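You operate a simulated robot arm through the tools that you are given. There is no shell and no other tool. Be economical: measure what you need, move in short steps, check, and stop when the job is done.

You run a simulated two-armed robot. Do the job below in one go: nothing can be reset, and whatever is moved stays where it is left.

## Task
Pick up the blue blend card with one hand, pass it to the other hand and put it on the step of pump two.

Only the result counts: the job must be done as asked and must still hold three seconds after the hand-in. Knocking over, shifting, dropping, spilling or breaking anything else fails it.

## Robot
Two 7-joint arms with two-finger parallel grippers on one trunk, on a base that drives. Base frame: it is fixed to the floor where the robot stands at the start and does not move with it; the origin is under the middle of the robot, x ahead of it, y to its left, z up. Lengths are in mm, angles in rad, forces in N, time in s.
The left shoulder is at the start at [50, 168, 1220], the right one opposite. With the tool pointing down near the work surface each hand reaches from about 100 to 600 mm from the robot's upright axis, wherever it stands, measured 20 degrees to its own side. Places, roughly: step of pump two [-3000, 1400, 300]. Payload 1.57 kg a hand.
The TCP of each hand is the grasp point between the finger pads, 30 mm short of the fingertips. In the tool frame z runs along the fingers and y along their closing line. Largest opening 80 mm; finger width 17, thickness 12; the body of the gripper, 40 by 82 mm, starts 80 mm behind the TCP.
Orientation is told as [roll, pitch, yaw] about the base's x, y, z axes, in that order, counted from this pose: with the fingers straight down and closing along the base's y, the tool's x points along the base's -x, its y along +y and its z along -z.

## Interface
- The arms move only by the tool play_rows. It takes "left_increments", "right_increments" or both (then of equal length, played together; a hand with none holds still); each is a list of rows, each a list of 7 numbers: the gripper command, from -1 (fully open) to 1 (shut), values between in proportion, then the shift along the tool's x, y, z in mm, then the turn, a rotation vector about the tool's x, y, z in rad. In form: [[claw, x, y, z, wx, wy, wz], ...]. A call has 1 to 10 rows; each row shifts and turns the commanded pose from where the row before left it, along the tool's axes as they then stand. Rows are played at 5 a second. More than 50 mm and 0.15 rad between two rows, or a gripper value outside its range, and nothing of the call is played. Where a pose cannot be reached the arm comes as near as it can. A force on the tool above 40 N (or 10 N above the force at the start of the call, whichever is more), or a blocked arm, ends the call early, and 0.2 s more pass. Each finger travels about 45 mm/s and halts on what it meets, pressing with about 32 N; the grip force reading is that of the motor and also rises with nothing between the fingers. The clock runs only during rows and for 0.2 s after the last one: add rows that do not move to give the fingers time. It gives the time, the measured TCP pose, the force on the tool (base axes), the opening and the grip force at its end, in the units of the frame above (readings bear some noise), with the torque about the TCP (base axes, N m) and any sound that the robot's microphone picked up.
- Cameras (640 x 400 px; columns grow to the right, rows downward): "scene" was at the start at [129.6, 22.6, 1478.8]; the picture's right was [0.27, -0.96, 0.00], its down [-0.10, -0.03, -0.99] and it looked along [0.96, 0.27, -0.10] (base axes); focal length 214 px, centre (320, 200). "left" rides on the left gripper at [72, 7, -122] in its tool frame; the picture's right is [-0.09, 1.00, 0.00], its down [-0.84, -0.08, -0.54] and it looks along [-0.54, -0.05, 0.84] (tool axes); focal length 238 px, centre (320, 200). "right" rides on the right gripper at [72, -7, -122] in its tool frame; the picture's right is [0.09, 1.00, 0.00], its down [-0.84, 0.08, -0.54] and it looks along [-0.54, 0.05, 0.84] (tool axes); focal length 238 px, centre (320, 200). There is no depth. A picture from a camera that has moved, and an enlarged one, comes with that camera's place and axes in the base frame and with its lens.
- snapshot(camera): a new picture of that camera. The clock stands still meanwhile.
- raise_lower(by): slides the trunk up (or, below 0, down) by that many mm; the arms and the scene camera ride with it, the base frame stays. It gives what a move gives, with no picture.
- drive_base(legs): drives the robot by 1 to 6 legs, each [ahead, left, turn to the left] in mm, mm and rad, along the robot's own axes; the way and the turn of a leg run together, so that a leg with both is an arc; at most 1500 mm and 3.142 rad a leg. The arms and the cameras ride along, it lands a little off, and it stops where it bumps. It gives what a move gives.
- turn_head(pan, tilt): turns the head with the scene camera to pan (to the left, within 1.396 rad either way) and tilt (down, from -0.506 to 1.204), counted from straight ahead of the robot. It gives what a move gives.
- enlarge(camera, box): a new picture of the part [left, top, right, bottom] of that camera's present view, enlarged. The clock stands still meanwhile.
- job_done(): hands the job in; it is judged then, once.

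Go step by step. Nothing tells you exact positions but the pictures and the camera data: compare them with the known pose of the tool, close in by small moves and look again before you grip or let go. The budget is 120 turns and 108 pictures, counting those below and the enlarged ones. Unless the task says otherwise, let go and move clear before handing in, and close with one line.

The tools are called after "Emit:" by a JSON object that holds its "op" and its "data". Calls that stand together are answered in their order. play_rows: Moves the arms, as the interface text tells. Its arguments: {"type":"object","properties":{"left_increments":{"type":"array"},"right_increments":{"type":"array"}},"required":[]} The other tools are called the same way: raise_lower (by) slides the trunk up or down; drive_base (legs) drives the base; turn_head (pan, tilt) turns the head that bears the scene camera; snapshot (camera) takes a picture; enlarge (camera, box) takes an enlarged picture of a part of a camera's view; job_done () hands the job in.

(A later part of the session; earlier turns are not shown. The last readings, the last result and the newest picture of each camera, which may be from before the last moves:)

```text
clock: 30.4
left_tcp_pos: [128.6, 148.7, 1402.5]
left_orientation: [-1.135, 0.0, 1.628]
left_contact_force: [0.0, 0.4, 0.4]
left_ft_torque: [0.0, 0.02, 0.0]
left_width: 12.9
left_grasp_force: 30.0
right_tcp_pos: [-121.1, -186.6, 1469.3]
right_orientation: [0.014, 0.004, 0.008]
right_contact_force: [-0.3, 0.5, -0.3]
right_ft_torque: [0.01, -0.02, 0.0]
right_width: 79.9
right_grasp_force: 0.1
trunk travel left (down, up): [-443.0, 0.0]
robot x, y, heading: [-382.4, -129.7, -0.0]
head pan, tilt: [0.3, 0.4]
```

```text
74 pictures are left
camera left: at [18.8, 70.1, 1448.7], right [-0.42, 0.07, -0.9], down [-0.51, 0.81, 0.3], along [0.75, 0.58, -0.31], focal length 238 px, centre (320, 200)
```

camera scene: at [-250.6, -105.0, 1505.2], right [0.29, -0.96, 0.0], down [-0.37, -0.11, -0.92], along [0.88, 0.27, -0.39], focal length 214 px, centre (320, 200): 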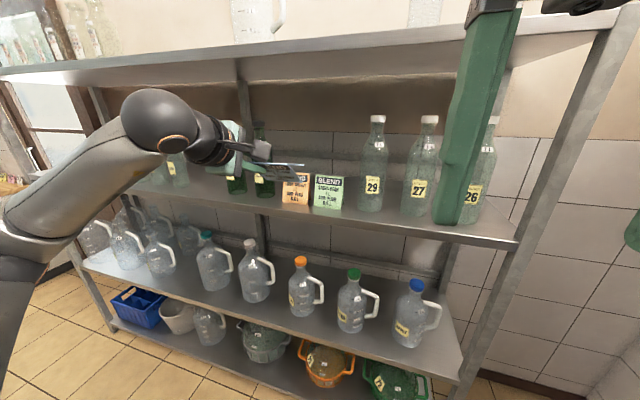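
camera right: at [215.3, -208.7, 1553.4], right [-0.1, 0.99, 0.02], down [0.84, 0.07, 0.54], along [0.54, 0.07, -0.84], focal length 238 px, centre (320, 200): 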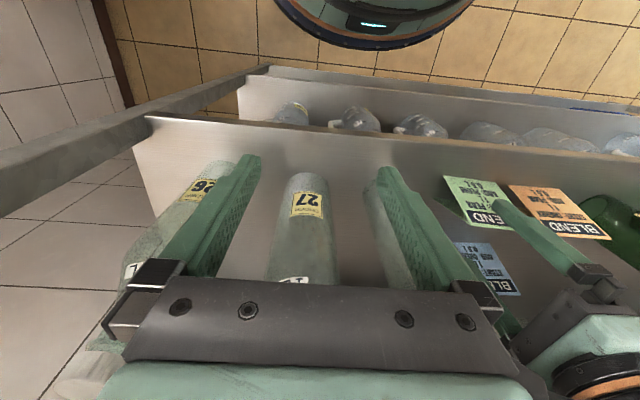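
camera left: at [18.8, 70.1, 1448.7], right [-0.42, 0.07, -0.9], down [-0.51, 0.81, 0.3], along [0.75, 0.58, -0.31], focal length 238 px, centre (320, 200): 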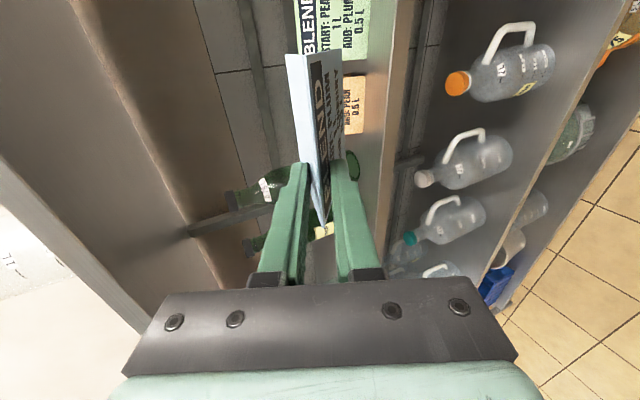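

The card is clear and nothing was disturbed. I'll look around both sides before turning.

Emit:
{"op": "turn_head", "data": {"pan": 1.39, "tilt": 0.35}}

Emit:
{"op": "snapshot", "data": {"camera": "scene"}}

Emit:
{"op": "turn_head", "data": {"pan": -1.39, "tilt": 0.35}}

Emit:
{"op": "snapshot", "data": {"camera": "scene"}}

```text
clock: 31.7
left_tcp_pos: [127.0, 149.2, 1401.7]
left_orientation: [-1.137, 0.001, 1.629]
left_contact_force: [0.0, -0.5, -0.1]
left_ft_torque: [0.03, 0.02, 0.01]
left_width: 12.8
left_grasp_force: 29.5
right_tcp_pos: [-117.2, -186.8, 1469.3]
right_orientation: [0.017, 0.007, -0.001]
right_contact_force: [38.3, 15.2, 12.0]
right_ft_torque: [-1.83, 5.86, -1.32]
right_width: 80.2
right_grasp_force: 0.0
trunk travel left (down, up): [-443.0, 0.0]
robot x, y, heading: [-381.0, -130.0, 0.002]
head pan, tilt: [1.389, 0.351]
```

```text
73 pictures are left
camera scene: at [-315.6, -41.8, 1513.0], right [0.97, -0.25, 0.0], down [-0.08, -0.3, -0.95], along [0.24, 0.92, -0.31], focal length 214 px, centre (320, 200)
```

scene: 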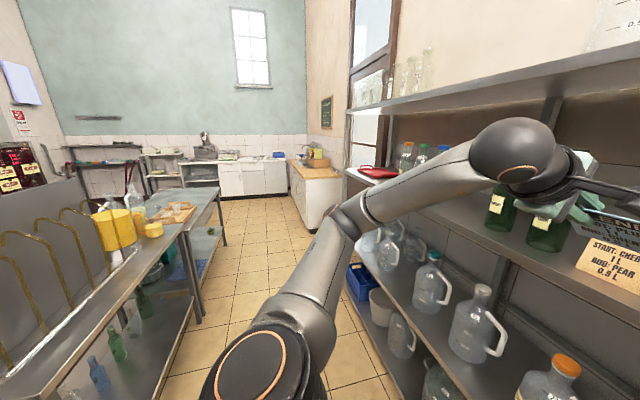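

```text
clock: 34.1
left_tcp_pos: [128.7, 148.3, 1402.5]
left_orientation: [-1.136, 0.001, 1.628]
left_contact_force: [0.1, -0.7, 0.4]
left_ft_torque: [-0.01, 0.0, -0.03]
left_width: 12.4
left_grasp_force: 30.3
right_tcp_pos: [-119.5, -186.0, 1470.1]
right_orientation: [0.015, 0.006, 0.008]
right_contact_force: [-0.1, -0.2, -0.2]
right_ft_torque: [0.01, 0.02, -0.06]
right_width: 79.7
right_grasp_force: 0.1
trunk travel left (down, up): [-443.0, 0.0]
robot x, y, heading: [-380.0, -130.2, -0.001]
head pan, tilt: [-1.389, 0.351]
```

```text
72 pictures are left
camera scene: at [-322.1, -223.8, 1509.7], right [-0.98, -0.18, 0.0], down [-0.06, 0.34, -0.94], along [0.17, -0.92, -0.34], focal length 214 px, centre (320, 200)
```

scene: 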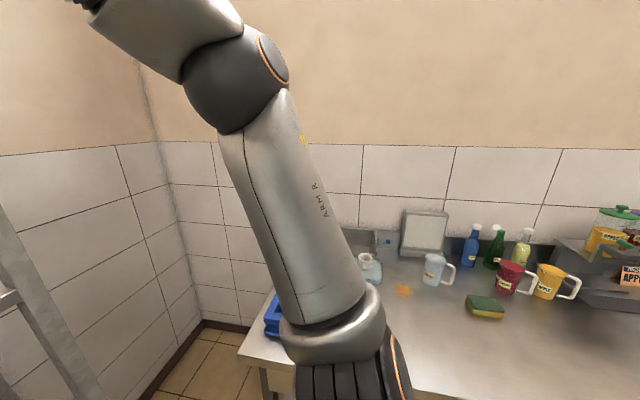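

Emit:
{"op": "snapshot", "data": {"camera": "left"}}

Emit:
{"op": "enlarge", "data": {"camera": "left", "box": [240, 30, 400, 250]}}

```text
71 pictures are left
camera left: at [19.2, 70.1, 1448.5], right [-0.42, 0.07, -0.9], down [-0.51, 0.81, 0.3], along [0.75, 0.58, -0.31], focal length 238 px, centre (320, 200)
```

left: 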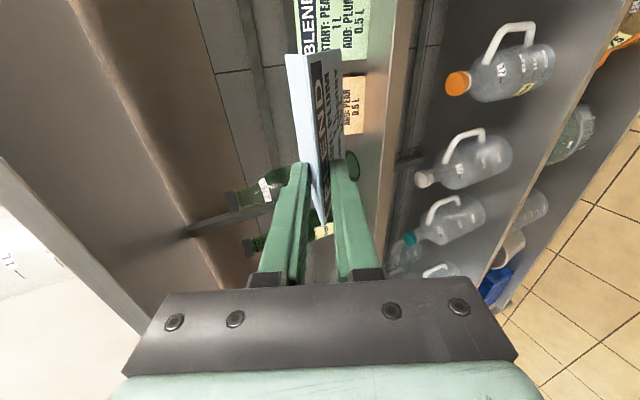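

```text
1.82 times, centred on (320, 140) of left
camera zoom: at [19.2, 70.1, 1448.5], right [-0.42, 0.07, -0.9], down [-0.51, 0.81, 0.3], along [0.75, 0.58, -0.31], focal length 433 px, centre (320, 309)
```

zoom: 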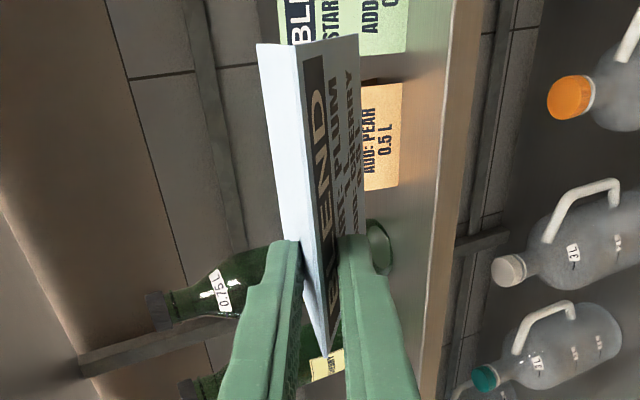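

The left hand's wedge grip creeps slowly: the width went from 13.9 to 12.4. I'll hold it at a position instead of full squeeze and move the right hand aside from the head.

Emit:
{"op": "play_rows", "data": {"left_increments": [[0.7, 0, 0, 0, 0, 0, 0], [0.7, 0, 0, 0, 0, 0, 0], [0.7, 0, 0, 0, 0, 0, 0], [0.7, 0, 0, 0, 0, 0, 0], [0.7, 0, 0, 0, 0, 0, 0]], "right_increments": [[-1, -5, -25, 0, 0, 0, 0], [-1, -5, -30, 0, 0, 0, 0], [-1, -5, -30, 10, 0, 0, 0], [-1, -5, -20, 30, 0, 0, 0], [-1, -5, 0, 30, 0, 0, 0]]}}

Emit:
{"op": "turn_head", "data": {"pan": 0, "tilt": 0.3}}

```text
clock: 35.4
left_tcp_pos: [128.7, 149.3, 1401.4]
left_orientation: [-1.136, 0.0, 1.629]
left_contact_force: [0.9, 0.8, 0.2]
left_ft_torque: [-0.01, 0.03, 0.0]
left_width: 14.5
left_grasp_force: 21.3
right_tcp_pos: [-94.5, -290.8, 1396.6]
right_orientation: [0.017, 0.005, 0.004]
right_contact_force: [0.7, 0.6, -0.6]
right_ft_torque: [-0.03, 0.0, 0.04]
right_width: 80.0
right_grasp_force: 0.1
trunk travel left (down, up): [-443.0, 0.0]
robot x, y, heading: [-381.4, -129.2, 0.002]
head pan, tilt: [-1.389, 0.351]
```

```text
clock: 36.9
left_tcp_pos: [128.4, 148.3, 1402.6]
left_orientation: [-1.135, 0.0, 1.63]
left_contact_force: [0.5, -0.2, 0.4]
left_ft_torque: [-0.02, -0.01, 0.04]
left_width: 12.4
left_grasp_force: 29.9
right_tcp_pos: [-94.8, -290.2, 1397.2]
right_orientation: [0.016, 0.006, 0.008]
right_contact_force: [0.1, -1.0, 0.1]
right_ft_torque: [0.01, 0.01, -0.03]
right_width: 80.0
right_grasp_force: 0.2
trunk travel left (down, up): [-443.0, 0.0]
robot x, y, heading: [-383.8, -130.8, -0.005]
head pan, tilt: [0.0, 0.3]
```

Emit:
{"op": "enlarge", "data": {"camera": "left", "box": [240, 30, 400, 250]}}

```text
1.82 times, centred on (320, 140) of left
camera zoom: at [19.2, 70.1, 1448.5], right [-0.42, 0.07, -0.9], down [-0.51, 0.81, 0.3], along [0.75, 0.58, -0.31], focal length 433 px, centre (320, 309)
```

zoom: 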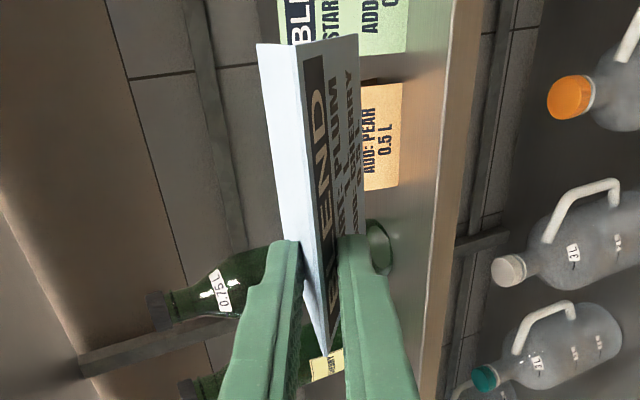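

The card is still firmly held. I'll back off a little and turn to face the pump, then look.

Emit:
{"op": "drive_base", "data": {"legs": [[-150, 0, 0], [0, 0, 1.3], [0, 0, 1.3]]}}

Emit:
{"op": "snapshot", "data": {"camera": "scene"}}

```text
clock: 44.7
left_tcp_pos: [-1108.3, -107.9, 1401.2]
left_orientation: [-1.137, -0.001, -2.052]
left_contact_force: [-0.1, -0.4, 0.5]
left_ft_torque: [0.0, -0.02, -0.03]
left_width: 14.0
left_grasp_force: 13.4
right_tcp_pos: [-690.5, 155.2, 1397.5]
right_orientation: [0.014, 0.005, 2.609]
right_contact_force: [0.2, 0.2, -1.1]
right_ft_torque: [0.01, 0.0, 0.03]
right_width: 80.1
right_grasp_force: 0.1
trunk travel left (down, up): [-443.0, 0.0]
robot x, y, heading: [-529.6, -130.9, 2.605]
head pan, tilt: [0.0, 0.3]
```

```text
68 pictures are left
camera scene: at [-642.0, -63.0, 1514.4], right [0.52, 0.86, 0.0], down [0.25, -0.15, -0.96], along [-0.82, 0.49, -0.3], focal length 214 px, centre (320, 200)
```

scene: 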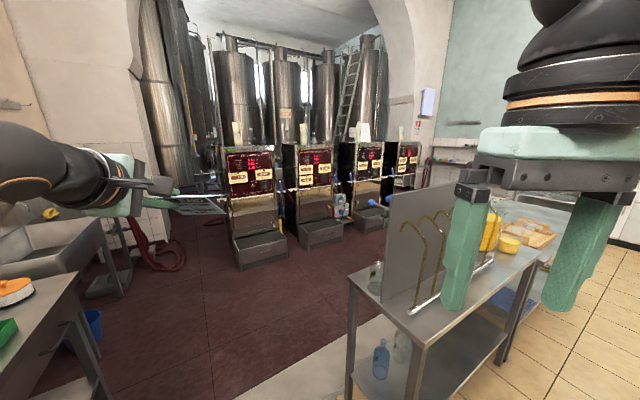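

I can see the four pumps with grey steps, in a row along y near x = -3000, facing +x. I'll drive along the aisle, then sideways towards pump two, and look.

Emit:
{"op": "drive_base", "data": {"legs": [[0, 0, 0.537], [1250, 0, 0], [100, -900, 0]]}}

Emit:
{"op": "snapshot", "data": {"camera": "scene"}}

Emit:
{"op": "snapshot", "data": {"camera": "left"}}

```text
clock: 60.4
left_tcp_pos: [-2381.9, 504.3, 1402.5]
left_orientation: [-1.136, 0.0, -1.517]
left_contact_force: [-0.7, 1.0, 0.1]
left_ft_torque: [-0.01, 0.03, 0.0]
left_width: 14.0
left_grasp_force: 5.4
right_tcp_pos: [-2159.0, 943.5, 1399.2]
right_orientation: [0.017, 0.005, -3.136]
right_contact_force: [0.0, 0.3, -0.3]
right_ft_torque: [-0.02, 0.02, 0.0]
right_width: 79.9
right_grasp_force: 0.0
trunk travel left (down, up): [-443.0, 0.0]
robot x, y, heading: [-1872.2, 782.6, 3.136]
head pan, tilt: [0.0, 0.3]
```

```text
67 pictures are left
camera scene: at [-2005.8, 780.3, 1514.4], right [0.0, 1.0, 0.0], down [0.3, 0.0, -0.96], along [-0.96, 0.0, -0.3], focal length 214 px, centre (320, 200)
```

scene: 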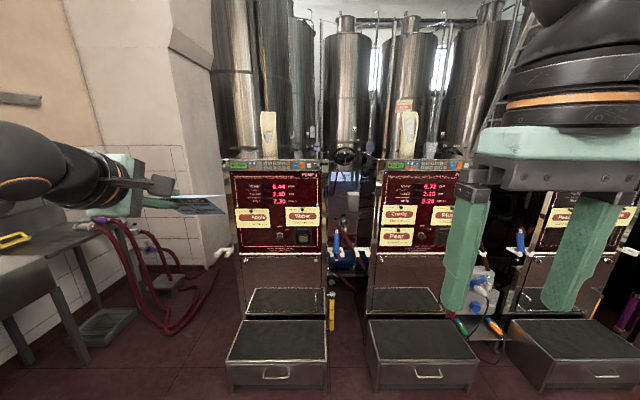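

```text
66 pictures are left
camera left: at [-2272.2, 582.1, 1448.5], right [0.42, -0.07, -0.9], down [0.51, -0.81, 0.3], along [-0.75, -0.58, -0.31], focal length 238 px, centre (320, 200)
```

left: 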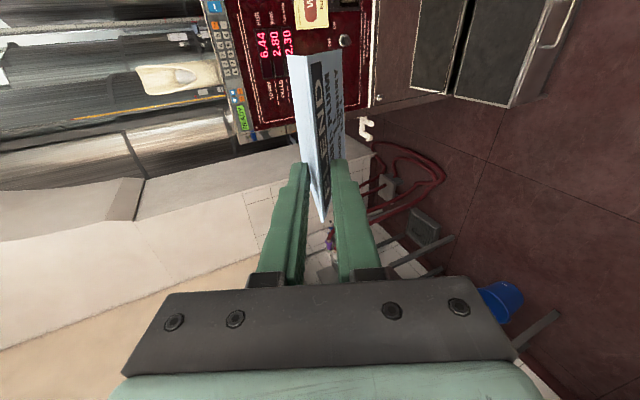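

The step of pump two is the wide grey box: top at z 300, x about -2870 to -3140, y about 1120–1680. There is free space here, so I'll lower both hands for the handover and restore a firm grip.

Emit:
{"op": "play_rows", "data": {"left_increments": [[0.8, 0, 20, 9, 0, 0, 0], [0.9, 0, 36, 17, 0, 0, 0], [0.9, 0, 36, 17, 0, 0, 0], [0.9, 0, 36, 17, 0, 0, 0], [0.9, 0, 36, 17, 0, 0, 0], [0.9, 0, 36, 17, 0, 0, 0], [0.9, 0, 36, 17, 0, 0, 0], [0.9, 0, 36, 17, 0, 0, 0], [0.9, 0, 20, 9, 0, 0, 0], [0.9, 0, 0, 0, 0, 0, 0]], "right_increments": [[-1, -10, -5, 20, 0, 0, 0], [-1, -10, -5, 40, 0, 0, 0], [-1, -10, -5, 40, 0, 0, 0], [-1, -10, -5, 40, 0, 0, 0], [-1, -10, -5, 40, 0, 0, 0], [-1, -10, -5, 40, 0, 0, 0], [-1, -10, -5, 40, 0, 0, 0], [-1, -10, -5, 40, 0, 0, 0], [-1, -10, -5, 40, 0, 0, 0], [-1, -10, -5, 30, 0, 0, 0]]}}

```text
clock: 62.6
left_tcp_pos: [-2383.1, 502.1, 1131.8]
left_orientation: [-1.13, -0.001, -1.516]
left_contact_force: [0.2, -1.0, 0.9]
left_ft_torque: [-0.01, -0.01, 0.02]
left_width: 10.5
left_grasp_force: 28.4
left hand out of reach, approached as far as the arm can: row 8, 9
right_tcp_pos: [-2257.7, 987.3, 1024.8]
right_orientation: [0.015, 0.005, -3.136]
right_contact_force: [-0.2, -0.2, 0.4]
right_ft_torque: [-0.01, 0.02, -0.01]
right_width: 80.0
right_grasp_force: 0.1
trunk travel left (down, up): [-443.0, 0.0]
robot x, y, heading: [-1872.6, 780.6, 3.136]
head pan, tilt: [0.0, 0.3]
```

Emit:
{"op": "play_rows", "data": {"left_increments": [[0.8, 0, 0, 0, -0.14, 0, 0], [0.8, 0, 0, 0, -0.14, 0, 0], [0.8, 0, 0, 0, -0.14, 0, 0], [0.8, 0, 0, 0, -0.14, 0, 0], [0.8, 0, 0, 0, -0.14, 0, 0], [0.8, 0, 0, 0, -0.14, 0, 0], [0.8, 0, 0, 0, -0.14, 0, 0], [0.8, 0, 0, 0, -0.15, 0, 0], [0.8, 0, 0, 0, 0, 0, 0], [0.8, 0, 0, 0, 0, 0, 0]], "right_increments": [[-1, 0, 0, 0, -0.15, 0, 0], [-1, 0, 0, 0, -0.15, 0, 0], [-1, 0, 0, 0, -0.15, 0, 0], [-1, 0, 0, 0, -0.15, 0, 0], [-1, 0, 0, 0, -0.15, 0, 0], [-1, 0, 0, 0, -0.15, 0, 0], [-1, 0, 0, 0, -0.15, 0, 0], [-1, 0, 0, 0, -0.15, 0, 0], [-1, 0, 0, 0, -0.15, 0, 0], [-1, 0, 0, 0, -0.15, 0, 0]]}}

Emit:
{"op": "turn_head", "data": {"pan": 0, "tilt": 0.7}}

Emit:
{"op": "snapshot", "data": {"camera": "scene"}}

Emit:
{"op": "snapshot", "data": {"camera": "left"}}

```text
clock: 64.8
left_tcp_pos: [-2384.3, 503.2, 1131.9]
left_orientation: [-0.005, 0.0, -1.516]
left_contact_force: [0.2, 0.4, -0.8]
left_ft_torque: [-0.07, -0.05, 0.01]
left_width: 10.0
left_grasp_force: 28.4
right_tcp_pos: [-2256.3, 987.3, 1026.9]
right_orientation: [1.517, 0.005, -3.136]
right_contact_force: [-1.2, 0.9, -0.8]
right_ft_torque: [0.01, 0.01, -0.04]
right_width: 80.2
right_grasp_force: 0.0
trunk travel left (down, up): [-443.0, 0.0]
robot x, y, heading: [-1873.5, 783.5, 3.136]
head pan, tilt: [0.0, 0.3]
```

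```text
clock: 65.7
left_tcp_pos: [-2383.4, 504.7, 1132.4]
left_orientation: [-0.008, 0.0, -1.514]
left_contact_force: [-1.1, -0.8, -0.7]
left_ft_torque: [-0.03, 0.03, 0.02]
left_width: 9.9
left_grasp_force: 28.4
right_tcp_pos: [-2257.1, 987.7, 1025.9]
right_orientation: [1.515, 0.006, -3.136]
right_contact_force: [0.9, 0.2, 0.0]
right_ft_torque: [0.01, 0.02, 0.05]
right_width: 80.0
right_grasp_force: 0.1
trunk travel left (down, up): [-443.0, 0.0]
robot x, y, heading: [-1872.6, 787.1, 3.135]
head pan, tilt: [0.0, 0.7]
```

```text
65 pictures are left
camera scene: at [-1997.3, 780.1, 1478.4], right [0.0, 1.0, 0.0], down [0.64, 0.0, -0.77], along [-0.77, 0.0, -0.64], focal length 214 px, centre (320, 200)
```

scene: 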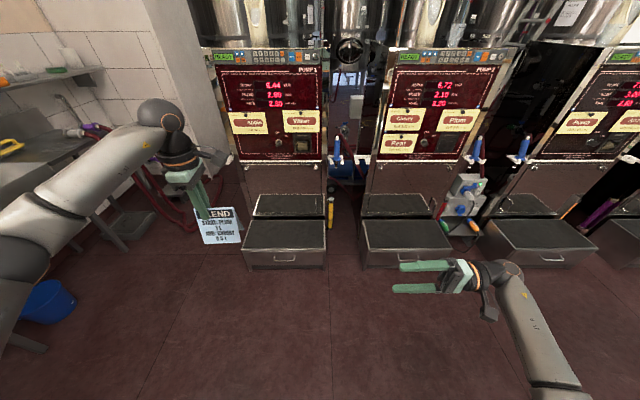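

```text
64 pictures are left
camera left: at [-2379.9, 576.0, 1255.2], right [1.0, -0.04, -0.01], down [-0.03, -0.84, 0.54], along [-0.03, -0.54, -0.84], focal length 238 px, centre (320, 200)
```

left: 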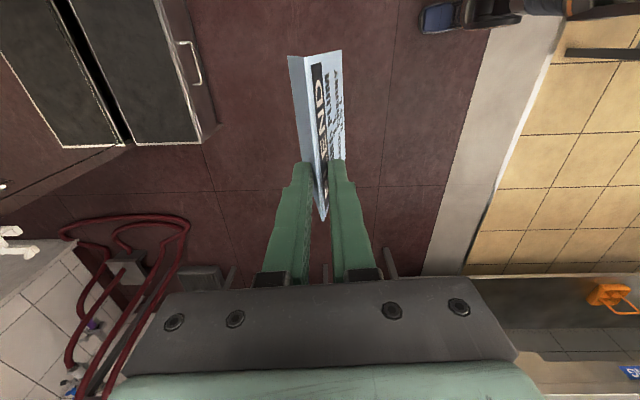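

The arms are posed and the label reads "PUMP 2" on the second unit, so that is right. I'll turn the right hand so it closes across the card, bring the left hand towards the middle and ease the squeeze slightly.

Emit:
{"op": "play_rows", "data": {"left_increments": [[0.75, 15, 0, 0, 0, 0, 0], [0.75, 15, 0, 0, 0, 0, 0], [0.75, 15, 0, 0, 0, 0, 0], [0.75, 15, 0, 0, 0, 0, 0], [0.75, 15, 0, 0, 0, 0, 0], [0.75, 15, 0, 0, 0, 0, 0], [0.75, 15, 0, 0, 0, 0, 0], [0.75, 15, 0, 0, 0, 0, 0], [0.75, 0, 0, 0, 0, 0, 0], [0.75, 0, 0, 0, 0, 0, 0]], "right_increments": [[-1, 0, 0, -10, -0.05, 0, 0], [-1, 0, 0, 0, 0, 0, 0.15], [-1, 0, 0, 0, 0, 0, 0.15], [-1, 0, 0, 0, 0, 0, 0.15], [-1, 0, 0, 0, 0, 0, 0.15], [-1, 0, 0, 0, 0, 0, 0.15], [-1, 0, 0, 0, 0, 0, 0.15], [-1, 0, 0, 0, 0, 0, 0.15], [-1, 0, 0, 0, 0, 0, 0.15], [-1, 0, 0, 0, 0, 0, 0.15]]}}

Emit:
{"op": "snapshot", "data": {"camera": "scene"}}

Emit:
{"op": "snapshot", "data": {"camera": "right"}}

```text
clock: 67.9
left_tcp_pos: [-2390.2, 625.3, 1132.9]
left_orientation: [-0.006, 0.0, -1.512]
left_contact_force: [-0.1, -0.6, 0.0]
left_ft_torque: [0.04, 0.04, -0.01]
left_width: 11.7
left_grasp_force: 18.4
right_tcp_pos: [-2256.3, 996.8, 1026.8]
right_orientation: [1.547, 1.355, 3.124]
right_contact_force: [-0.3, 0.2, 0.0]
right_ft_torque: [-0.01, 0.0, 0.01]
right_width: 80.0
right_grasp_force: 0.1
trunk travel left (down, up): [-443.0, 0.0]
robot x, y, heading: [-1871.5, 784.1, 3.135]
head pan, tilt: [0.0, 0.7]
```

```text
63 pictures are left
camera scene: at [-1997.3, 780.3, 1478.3], right [0.0, 1.0, 0.0], down [0.64, 0.0, -0.76], along [-0.76, 0.0, -0.64], focal length 214 px, centre (320, 200)
```

scene: 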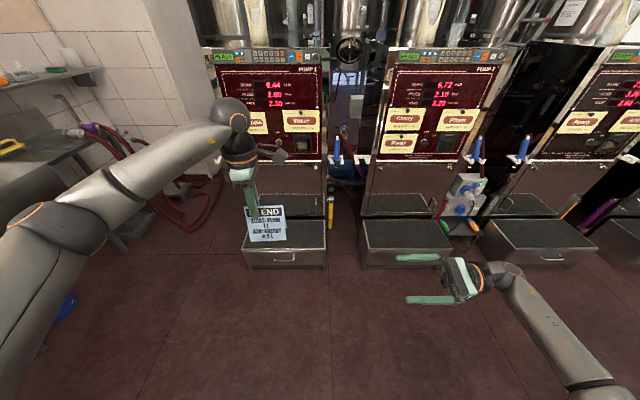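

```text
62 pictures are left
camera right: at [-2236.8, 1118.8, 1096.5], right [-0.95, -0.01, 0.3], down [-0.26, 0.54, -0.8], along [-0.16, -0.84, -0.52], focal length 238 px, centre (320, 200)
```

right: 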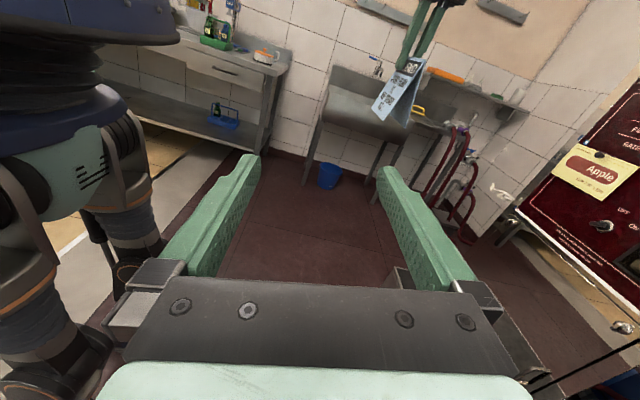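

The right hand reaches the side-grip pose. I'll finish its alignment and bring it in line with the card's right end, stopping short.

Emit:
{"op": "play_rows", "data": {"left_increments": [[0.75, 0, 0, 0, 0, 0, 0], [0.75, 0, 0, 0, 0, 0, 0], [0.75, 0, 0, 0, 0, 0, 0], [0.75, 0, 0, 0, 0, 0, 0], [0.75, 0, 0, 0, 0, 0, 0], [0.75, 0, 0, 0, 0, 0, 0], [0.75, 0, 0, 0, 0, 0, 0], [0.75, 0, 0, 0, 0, 0, 0]], "right_increments": [[-1, 0, 0, 0, 0, 0, 0.14], [-1, 0, 0, 0, 0.039, 0, 0.07], [-1, 12, 26, 36, 0, 0, 0], [-1, 12, 26, 36, 0, 0, 0], [-1, 12, 26, 36, 0, 0, 0], [-1, 12, 26, 36, 0, 0, 0], [-1, 14, 26, 36, 0, 0, 0], [-1, 0, 0, 0, 0, 0, 0]]}}

Emit:
{"op": "snapshot", "data": {"camera": "right"}}

Emit:
{"op": "snapshot", "data": {"camera": "left"}}

Emit:
{"op": "snapshot", "data": {"camera": "scene"}}

```text
clock: 69.7
left_tcp_pos: [-2389.6, 624.5, 1132.5]
left_orientation: [-0.005, -0.001, -1.515]
left_contact_force: [-0.1, 0.0, 0.0]
left_ft_torque: [-0.03, -0.01, -0.02]
left_width: 10.9
left_grasp_force: 24.8
right_tcp_pos: [-2379.4, 809.6, 1089.8]
right_orientation: [0.702, 1.561, 2.316]
right_contact_force: [0.7, -0.4, 0.4]
right_ft_torque: [0.03, 0.02, -0.02]
right_width: 79.9
right_grasp_force: 0.1
trunk travel left (down, up): [-443.0, 0.0]
robot x, y, heading: [-1873.2, 781.2, 3.142]
head pan, tilt: [0.0, 0.7]
```

```text
61 pictures are left
camera right: at [-2378.2, 932.5, 1162.0], right [-0.99, -0.04, 0.1], down [-0.11, 0.54, -0.83], along [-0.02, -0.84, -0.55], focal length 238 px, centre (320, 200)
```

right: 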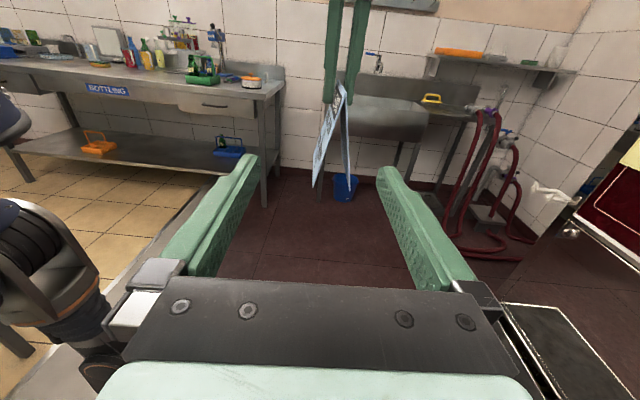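

```text
60 pictures are left
camera left: at [-2386.3, 696.2, 1255.1], right [1.0, -0.04, -0.01], down [-0.03, -0.84, 0.54], along [-0.03, -0.54, -0.84], focal length 238 px, centre (320, 200)
```

left: 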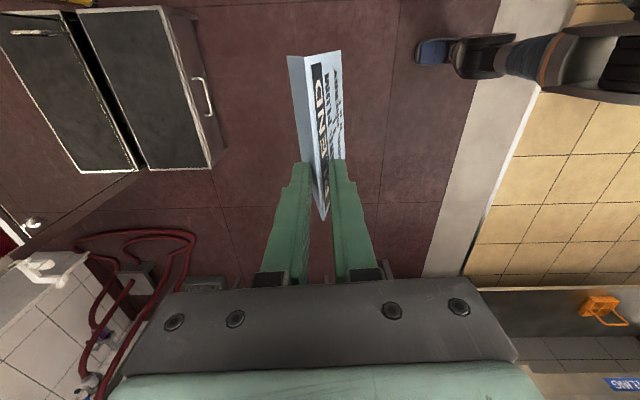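

```text
59 pictures are left
camera scene: at [-1997.1, 780.7, 1478.3], right [0.0, 1.0, 0.0], down [0.64, 0.0, -0.77], along [-0.77, 0.0, -0.64], focal length 214 px, centre (320, 200)
```

scene: 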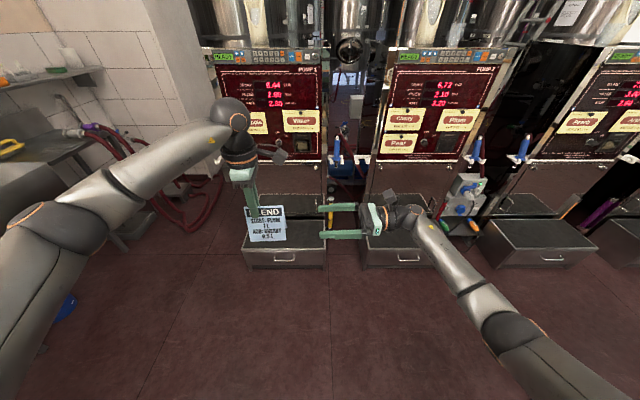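

Emit:
{"op": "play_rows", "data": {"left_increments": [[0.75, 0, 0, 0, 0, 0, 0], [0.75, 0, 0, 0, 0, 0, 0], [0.75, 0, 0, 0, 0, 0, 0], [0.75, 0, 0, 0, 0, 0, 0]], "right_increments": [[-1, 0, 11, 15, 0, 0, 0], [-1, 0, 8, 30, 0, 0, 0], [-1, 0, 0, 30, 0, 0, 0], [-1, 0, 0, 0, 0, 0, 0]]}}

Emit:
{"op": "snapshot", "data": {"camera": "right"}}

Emit:
{"op": "snapshot", "data": {"camera": "left"}}

```text
clock: 70.7
left_tcp_pos: [-2390.5, 624.8, 1132.9]
left_orientation: [-0.007, 0.0, -1.515]
left_contact_force: [0.5, 0.4, -0.5]
left_ft_torque: [-0.01, 0.02, 0.02]
left_width: 11.1
left_grasp_force: 22.8
right_tcp_pos: [-2394.9, 735.5, 1089.4]
right_orientation: [0.769, 1.562, 2.384]
right_contact_force: [0.0, -0.2, 0.2]
right_ft_torque: [-0.01, 0.0, 0.04]
right_width: 80.0
right_grasp_force: 0.0
trunk travel left (down, up): [-443.0, 0.0]
robot x, y, heading: [-1871.0, 781.4, 3.141]
head pan, tilt: [0.0, 0.7]
```

```text
58 pictures are left
camera right: at [-2393.3, 857.0, 1161.0], right [-0.99, -0.04, 0.1], down [-0.11, 0.54, -0.83], along [-0.02, -0.84, -0.55], focal length 238 px, centre (320, 200)
```

right: 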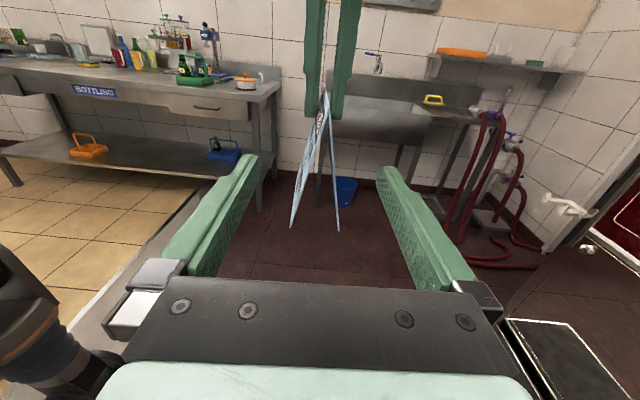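

```text
57 pictures are left
camera left: at [-2386.5, 696.0, 1254.9], right [1.0, -0.04, -0.01], down [-0.03, -0.84, 0.54], along [-0.03, -0.54, -0.84], focal length 238 px, centre (320, 200)
```

left: 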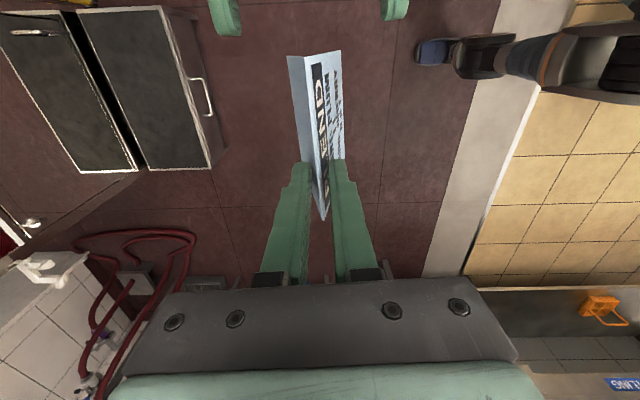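

Emit:
{"op": "play_rows", "data": {"left_increments": [[0.75, 0, 0, 0, 0, 0, 0], [0.75, 0, 0, 0, 0, 0, 0], [0.75, 0, 0, 0, 0, 0, 0], [0.75, 0, 0, 0, 0, 0, 0]], "right_increments": [[-1, 0, 2, 20, 0, 0, 0], [-1, 0, 1, 20, 0, 0, 0], [-1, 0, 0, 19, 0, 0, 0], [-1, 0, 0, 0, 0, 0, 0]]}}

Emit:
{"op": "snapshot", "data": {"camera": "right"}}

Emit:
{"op": "snapshot", "data": {"camera": "left"}}

Emit:
{"op": "enlarge", "data": {"camera": "scene", "box": [180, 80, 440, 280]}}

```text
clock: 71.7
left_tcp_pos: [-2390.4, 623.5, 1131.3]
left_orientation: [-0.007, -0.002, -1.517]
left_contact_force: [0.2, 0.5, 0.0]
left_ft_torque: [0.01, 0.0, 0.03]
left_width: 11.4
left_grasp_force: 18.1
right_tcp_pos: [-2394.9, 675.4, 1086.7]
right_orientation: [0.76, 1.563, 2.373]
right_contact_force: [-0.8, -0.7, 0.1]
right_ft_torque: [0.0, -0.02, -0.03]
right_width: 79.9
right_grasp_force: 0.1
trunk travel left (down, up): [-443.0, 0.0]
robot x, y, heading: [-1877.5, 779.3, 3.139]
head pan, tilt: [0.0, 0.7]
```

```text
56 pictures are left
camera right: at [-2393.7, 798.2, 1160.1], right [-0.99, -0.04, 0.1], down [-0.11, 0.54, -0.83], along [-0.02, -0.84, -0.55], focal length 238 px, centre (320, 200)
```

right: 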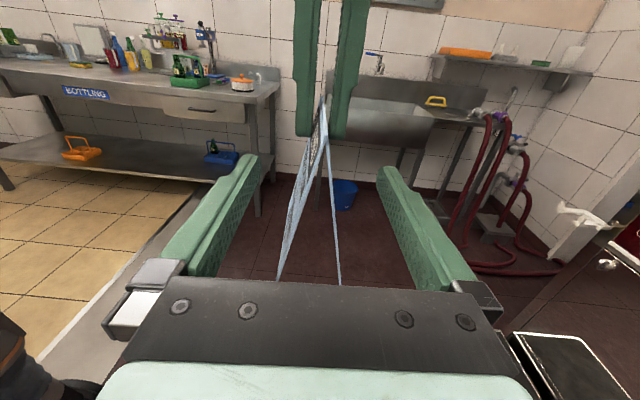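

```text
55 pictures are left
camera left: at [-2386.5, 695.9, 1254.9], right [1.0, -0.04, -0.01], down [-0.03, -0.84, 0.54], along [-0.03, -0.54, -0.84], focal length 238 px, centre (320, 200)
```

left: 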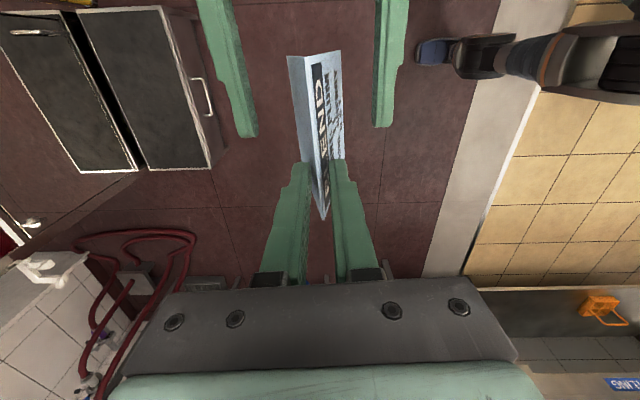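

```text
2.00 times, centred on (310, 180) of scene
camera zoom: at [-1997.3, 780.4, 1478.3], right [0.0, 1.0, 0.0], down [0.64, 0.0, -0.76], along [-0.76, 0.0, -0.64], focal length 429 px, centre (340, 240)
```

zoom: 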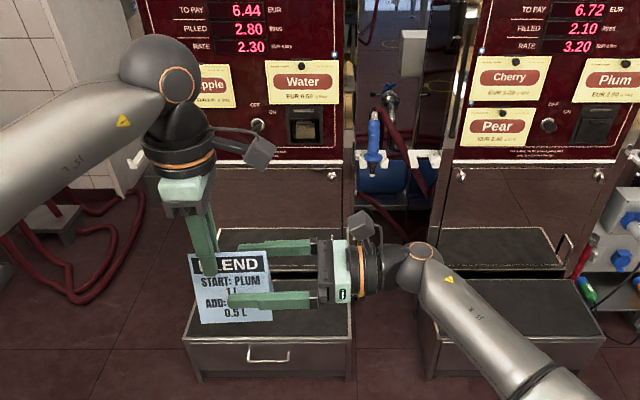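

The right fingers straddle the card's right end below the ridge. Closing the right hand.

Emit:
{"op": "play_rows", "data": {"left_increments": [[0.75, 0, 0, 0, 0, 0, 0], [0.75, 0, 0, 0, 0, 0, 0], [0.75, 0, 0, 0, 0, 0, 0], [0.75, 0, 0, 0, 0, 0, 0], [0.75, 0, 0, 0, 0, 0, 0], [0.75, 0, 0, 0, 0, 0, 0], [0.75, 0, 0, 0, 0, 0, 0]], "right_increments": [[0, 0, 0, 0, 0, 0, 0], [0.3, 0, 0, 0, 0, 0, 0], [0.8, 0, 0, 0, 0, 0, 0], [0.8, 0, 0, 0, 0, 0, 0], [0.8, 0, 0, 0, 0, 0, 0], [0.8, 0, 0, 0, 0, 0, 0], [0.8, 0, 0, 0, 0, 0, 0]]}}

Emit:
{"op": "snapshot", "data": {"camera": "right"}}

Emit:
{"op": "snapshot", "data": {"camera": "left"}}

```text
clock: 73.3
left_tcp_pos: [-2390.5, 623.3, 1133.2]
left_orientation: [-0.007, 0.001, -1.515]
left_contact_force: [-2.6, -0.5, 0.8]
left_ft_torque: [0.01, 0.09, 0.0]
left_width: 11.6
left_grasp_force: 17.6
right_tcp_pos: [-2394.0, 675.0, 1087.0]
right_orientation: [0.734, 1.564, 2.352]
right_contact_force: [1.9, -0.4, -0.8]
right_ft_torque: [0.04, 0.04, 0.12]
right_width: 20.5
right_grasp_force: 32.4
trunk travel left (down, up): [-443.0, 0.0]
robot x, y, heading: [-1874.7, 786.6, 3.14]
head pan, tilt: [0.0, 0.7]
```

```text
53 pictures are left
camera right: at [-2393.6, 798.0, 1160.0], right [-0.99, -0.05, 0.1], down [-0.11, 0.54, -0.83], along [-0.02, -0.84, -0.55], focal length 238 px, centre (320, 200)
```

right: 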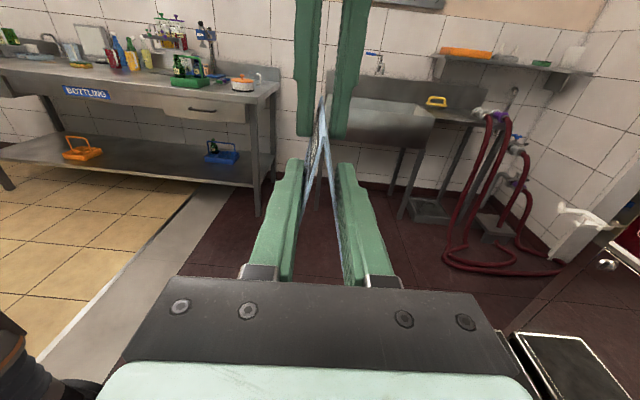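

```text
52 pictures are left
camera left: at [-2386.6, 695.7, 1255.1], right [1.0, -0.04, -0.01], down [-0.03, -0.84, 0.54], along [-0.03, -0.54, -0.84], focal length 238 px, centre (320, 200)
```

left: 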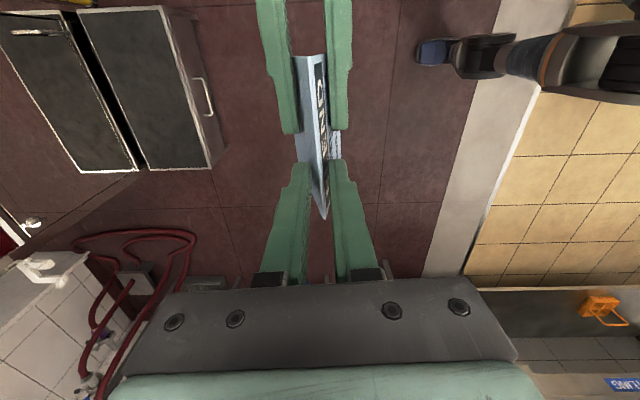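

Both hands hold it. I'll open the left hand and lift it off.

Emit:
{"op": "play_rows", "data": {"left_increments": [[0.4, 0, 0, 0, 0, 0, 0], [0, 0, 0, 0, 0, 0, 0], [0, 0, 0, 0, 0, 0, 0], [0, 0, 0, -10, 0, 0, 0], [0, 0, 0, -20, 0, 0, 0], [0, 0, 0, -25, 0, 0, 0], [0, 0, 0, 0, 0, 0, 0]], "right_increments": [[0.7, 0, 0, 0, 0, 0, 0], [0.6, 0, 0, 0, 0, 0, 0], [0.6, 0, 0, 0, 0, 0, 0], [0.57, 0, 0, 0, 0, 0, 0], [0.57, 0, 0, 0, 0, 0, 0], [0.57, 0, 0, 0, 0, 0, 0], [0.57, 0, 0, 0, 0, 0, 0]]}}

Emit:
{"op": "snapshot", "data": {"camera": "right"}}

Emit:
{"op": "snapshot", "data": {"camera": "left"}}

```text
clock: 74.9
left_tcp_pos: [-2389.4, 623.8, 1187.5]
left_orientation: [-0.006, -0.002, -1.514]
left_contact_force: [-0.1, 0.1, 0.1]
left_ft_torque: [0.01, -0.01, -0.01]
left_width: 40.0
left_grasp_force: 0.1
right_tcp_pos: [-2394.9, 676.4, 1086.8]
right_orientation: [0.738, 1.562, 2.353]
right_contact_force: [-0.3, -0.3, -0.2]
right_ft_torque: [0.02, -0.01, -0.02]
right_width: 20.4
right_grasp_force: 32.1
trunk travel left (down, up): [-443.0, 0.0]
robot x, y, heading: [-1874.0, 778.6, 3.135]
head pan, tilt: [0.0, 0.7]
```

```text
51 pictures are left
camera right: at [-2393.8, 798.0, 1160.1], right [-0.99, -0.04, 0.1], down [-0.11, 0.54, -0.83], along [-0.02, -0.84, -0.55], focal length 238 px, centre (320, 200)
```

right: 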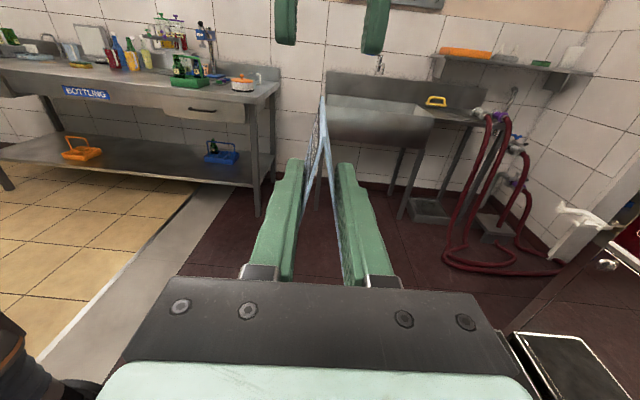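

```text
50 pictures are left
camera left: at [-2386.7, 695.7, 1310.1], right [1.0, -0.04, -0.01], down [-0.03, -0.84, 0.54], along [-0.02, -0.54, -0.84], focal length 238 px, centre (320, 200)
```

left: 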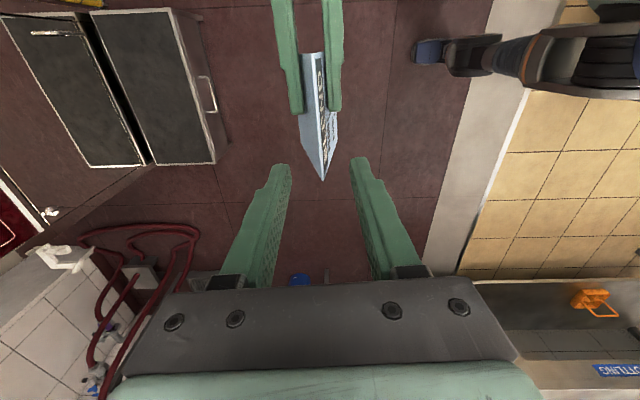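

The handover worked. I'll retract the left hand up and aside.

Emit:
{"op": "play_rows", "data": {"left_increments": [[0, -15, 0, -25, 0, 0, 0], [0, -25, 20, -15, 0, 0, 0], [0, -30, 30, -10, 0, 0, 0], [0, -30, 35, 0, 0, 0, 0], [0, -30, 35, 0, 0, 0, 0], [0, -20, 35, 0, 0, 0, 0], [0, 0, 0, 0, 0, 0, 0]]}}

Emit:
{"op": "snapshot", "data": {"camera": "scene"}}

```text
clock: 76.5
left_tcp_pos: [-2225.8, 480.7, 1236.5]
left_orientation: [-0.007, 0.0, -1.515]
left_contact_force: [0.4, -0.2, 0.2]
left_ft_torque: [-0.01, -0.01, -0.04]
left_width: 39.7
left_grasp_force: 0.1
right_tcp_pos: [-2395.6, 674.6, 1087.6]
right_orientation: [0.738, 1.561, 2.354]
right_contact_force: [-0.9, -0.4, -0.6]
right_ft_torque: [0.02, 0.02, -0.01]
right_width: 20.5
right_grasp_force: 32.4
trunk travel left (down, up): [-443.0, 0.0]
robot x, y, heading: [-1874.5, 783.6, 3.132]
head pan, tilt: [0.0, 0.7]
```

```text
49 pictures are left
camera scene: at [-1997.9, 780.4, 1478.2], right [0.0, 1.0, 0.0], down [0.64, 0.0, -0.76], along [-0.76, 0.0, -0.64], focal length 214 px, centre (320, 200)
```

scene: 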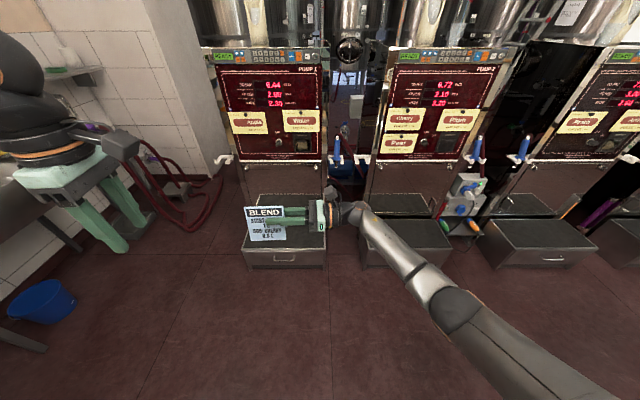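

The card is in the right hand. I'll drive sideways in line with pump two and lower the trunk there, in free space.

Emit:
{"op": "drive_base", "data": {"legs": [[0, -720, 0]]}}

Emit:
{"op": "raise_lower", "data": {"by": -440}}

Emit:
{"op": "snapshot", "data": {"camera": "scene"}}

Emit:
{"op": "snapshot", "data": {"camera": "right"}}

```text
clock: 83.2
left_tcp_pos: [-2222.6, 1199.9, 1237.5]
left_orientation: [-0.008, 0.0, -1.517]
left_contact_force: [0.0, -0.2, -0.4]
left_ft_torque: [-0.02, -0.01, 0.0]
left_width: 40.0
left_grasp_force: 0.2
right_tcp_pos: [-2392.8, 1393.8, 1087.7]
right_orientation: [0.766, 1.562, 2.375]
right_contact_force: [-0.1, 0.3, 0.4]
right_ft_torque: [-0.03, 0.03, -0.05]
right_width: 20.1
right_grasp_force: 32.3
trunk travel left (down, up): [-443.0, 0.0]
robot x, y, heading: [-1869.1, 1497.9, 3.132]
head pan, tilt: [0.0, 0.7]
```

```text
refused: -440 is not a number from -400 to 400
```

```text
48 pictures are left
camera scene: at [-1993.2, 1496.8, 1478.3], right [0.01, 1.0, 0.0], down [0.64, -0.01, -0.76], along [-0.76, 0.01, -0.64], focal length 214 px, centre (320, 200)
```

scene: 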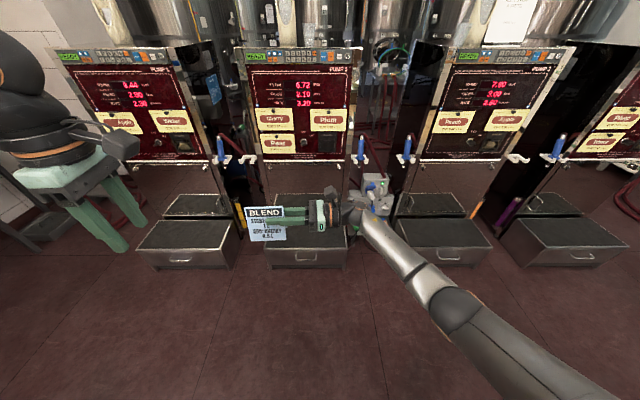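

```text
47 pictures are left
camera right: at [-2389.5, 1516.5, 1160.2], right [-0.99, -0.04, 0.1], down [-0.1, 0.54, -0.83], along [-0.02, -0.84, -0.54], focal length 238 px, centre (320, 200)
```

right: 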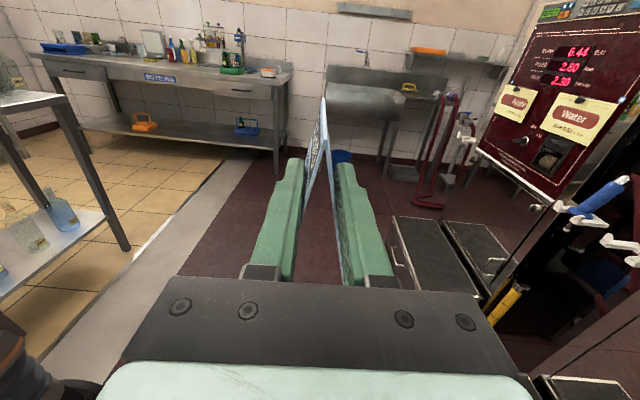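

Emit:
{"op": "raise_lower", "data": {"by": -400}}

Emit:
{"op": "play_rows", "data": {"right_increments": [[0.57, -20, 0, 0, 0, 0, 0], [0.57, -35, 0, 0, 0, 0, 0], [0.57, -40, 0, 0, 0, 0, 0], [0.57, -40, 0, 0, 0, 0, 0], [0.57, -40, 0, 0, 0, 0, 0], [0.57, -30, 0, 0, 0, 0, 0], [0.57, 0, 0, 0, 0, 0, 0]]}}

Emit:
{"op": "snapshot", "data": {"camera": "scene"}}

Emit:
{"op": "snapshot", "data": {"camera": "right"}}

```text
clock: 87.0
left_tcp_pos: [-2223.8, 1199.8, 836.3]
left_orientation: [-0.006, 0.0, -1.519]
left_contact_force: [0.5, -0.3, -0.4]
left_ft_torque: [-0.02, 0.0, -0.02]
left_width: 39.8
left_grasp_force: 0.0
right_tcp_pos: [-2390.1, 1395.5, 687.8]
right_orientation: [0.761, 1.561, 2.37]
right_contact_force: [0.5, 0.4, 0.4]
right_ft_torque: [0.0, -0.01, 0.02]
right_width: 19.5
right_grasp_force: 32.2
trunk travel left (down, up): [-43.0, 400.0]
robot x, y, heading: [-1871.3, 1499.1, 3.13]
head pan, tilt: [0.0, 0.7]
```

```text
clock: 88.6
left_tcp_pos: [-2225.0, 1199.2, 836.9]
left_orientation: [-0.007, 0.001, -1.517]
left_contact_force: [0.3, 1.0, -0.3]
left_ft_torque: [0.03, 0.01, 0.0]
left_width: 39.8
left_grasp_force: 0.0
right_tcp_pos: [-2355.1, 1406.5, 522.2]
right_orientation: [0.819, 1.561, 2.43]
right_contact_force: [0.0, -0.1, 0.8]
right_ft_torque: [-0.03, -0.02, 0.0]
right_width: 19.4
right_grasp_force: 31.5
right hand out of reach, approached as far as the arm can: row 4, 5, 6
trunk travel left (down, up): [-43.0, 400.0]
robot x, y, heading: [-1864.3, 1497.0, 3.128]
head pan, tilt: [0.0, 0.7]
```

```text
46 pictures are left
camera scene: at [-1993.2, 1496.7, 1078.3], right [0.01, 1.0, 0.0], down [0.64, -0.01, -0.76], along [-0.76, 0.01, -0.64], focal length 214 px, centre (320, 200)
```

scene: 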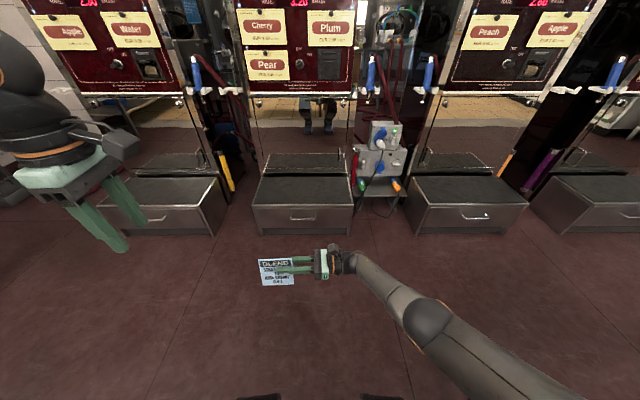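

```text
45 pictures are left
camera right: at [-2353.1, 1527.5, 594.6], right [-0.99, -0.04, 0.1], down [-0.11, 0.54, -0.83], along [-0.02, -0.84, -0.54], focal length 238 px, centre (320, 200)
```

right: 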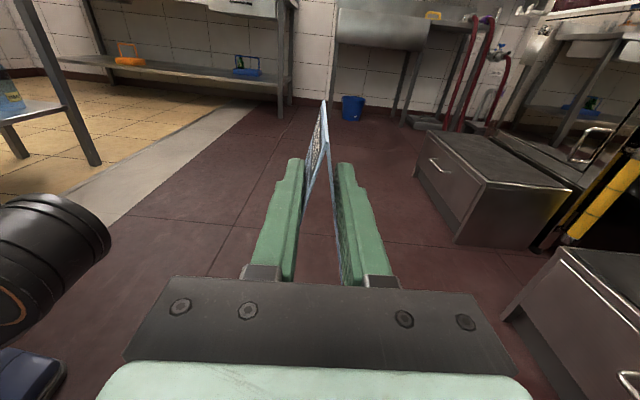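

Reach is short with the arm so far out. I'll lower the trunk fully and bring the right hand closer to the robot before going lower.

Emit:
{"op": "raise_lower", "data": {"by": -43}}

Emit:
{"op": "play_rows", "data": {"right_increments": [[0.57, 0, -30, 0, 0, 0, 0], [0.57, 0, -35, -5, 0, 0, 0], [0.57, 0, -35, -5, 0, 0, 0], [0.57, -15, -10, -5, 0, 0, 0], [0.57, -25, 0, -5, 0, 0, 0], [0.57, -25, 0, -5, 0, 0, 0], [0.57, -25, 0, -5, 0, 0, 0], [0.57, -15, 0, 0, 0, 0, 0], [0.57, 0, 0, 0, 0, 0, 0]]}}

Emit:
{"op": "snapshot", "data": {"camera": "scene"}}

```text
clock: 89.5
left_tcp_pos: [-2223.7, 1200.9, 794.8]
left_orientation: [-0.006, -0.001, -1.519]
left_contact_force: [0.8, -0.3, 0.6]
left_ft_torque: [-0.03, 0.03, -0.04]
left_width: 39.9
left_grasp_force: 0.1
right_tcp_pos: [-2355.0, 1404.0, 478.8]
right_orientation: [0.766, 1.562, 2.378]
right_contact_force: [0.2, -0.5, 0.4]
right_ft_torque: [0.03, 0.04, -0.02]
right_width: 19.3
right_grasp_force: 32.7
trunk travel left (down, up): [0.0, 443.0]
robot x, y, heading: [-1871.8, 1495.9, 3.132]
head pan, tilt: [0.0, 0.7]
```

```text
clock: 91.7
left_tcp_pos: [-2223.7, 1200.0, 793.0]
left_orientation: [-0.008, 0.0, -1.518]
left_contact_force: [-0.1, 0.0, 0.5]
left_ft_torque: [-0.05, 0.02, 0.01]
left_width: 40.2
left_grasp_force: 0.0
right_tcp_pos: [-2263.5, 1472.3, 366.6]
right_orientation: [0.459, 1.509, 2.042]
right_contact_force: [0.5, -0.3, 0.4]
right_ft_torque: [-0.02, -0.01, -0.01]
right_width: 18.9
right_grasp_force: 31.9
trunk travel left (down, up): [0.0, 443.0]
robot x, y, heading: [-1866.9, 1498.6, 3.135]
head pan, tilt: [0.0, 0.7]
stopped in row 9 (right hand): the arm was blocked; the commanded pose is now the measured one
```

```text
44 pictures are left
camera scene: at [-1992.9, 1496.8, 1034.5], right [0.01, 1.0, 0.0], down [0.64, -0.01, -0.77], along [-0.77, 0.01, -0.64], focal length 214 px, centre (320, 200)
```

scene: 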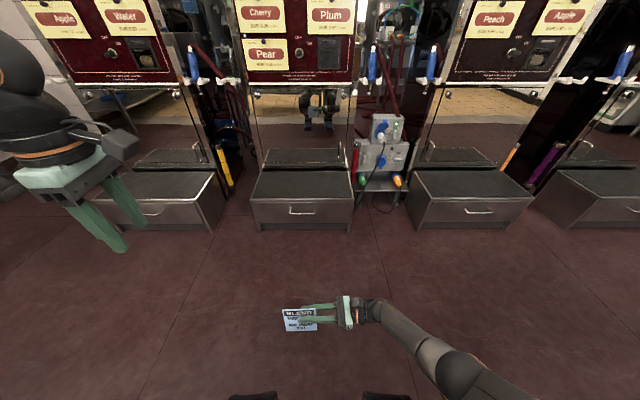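

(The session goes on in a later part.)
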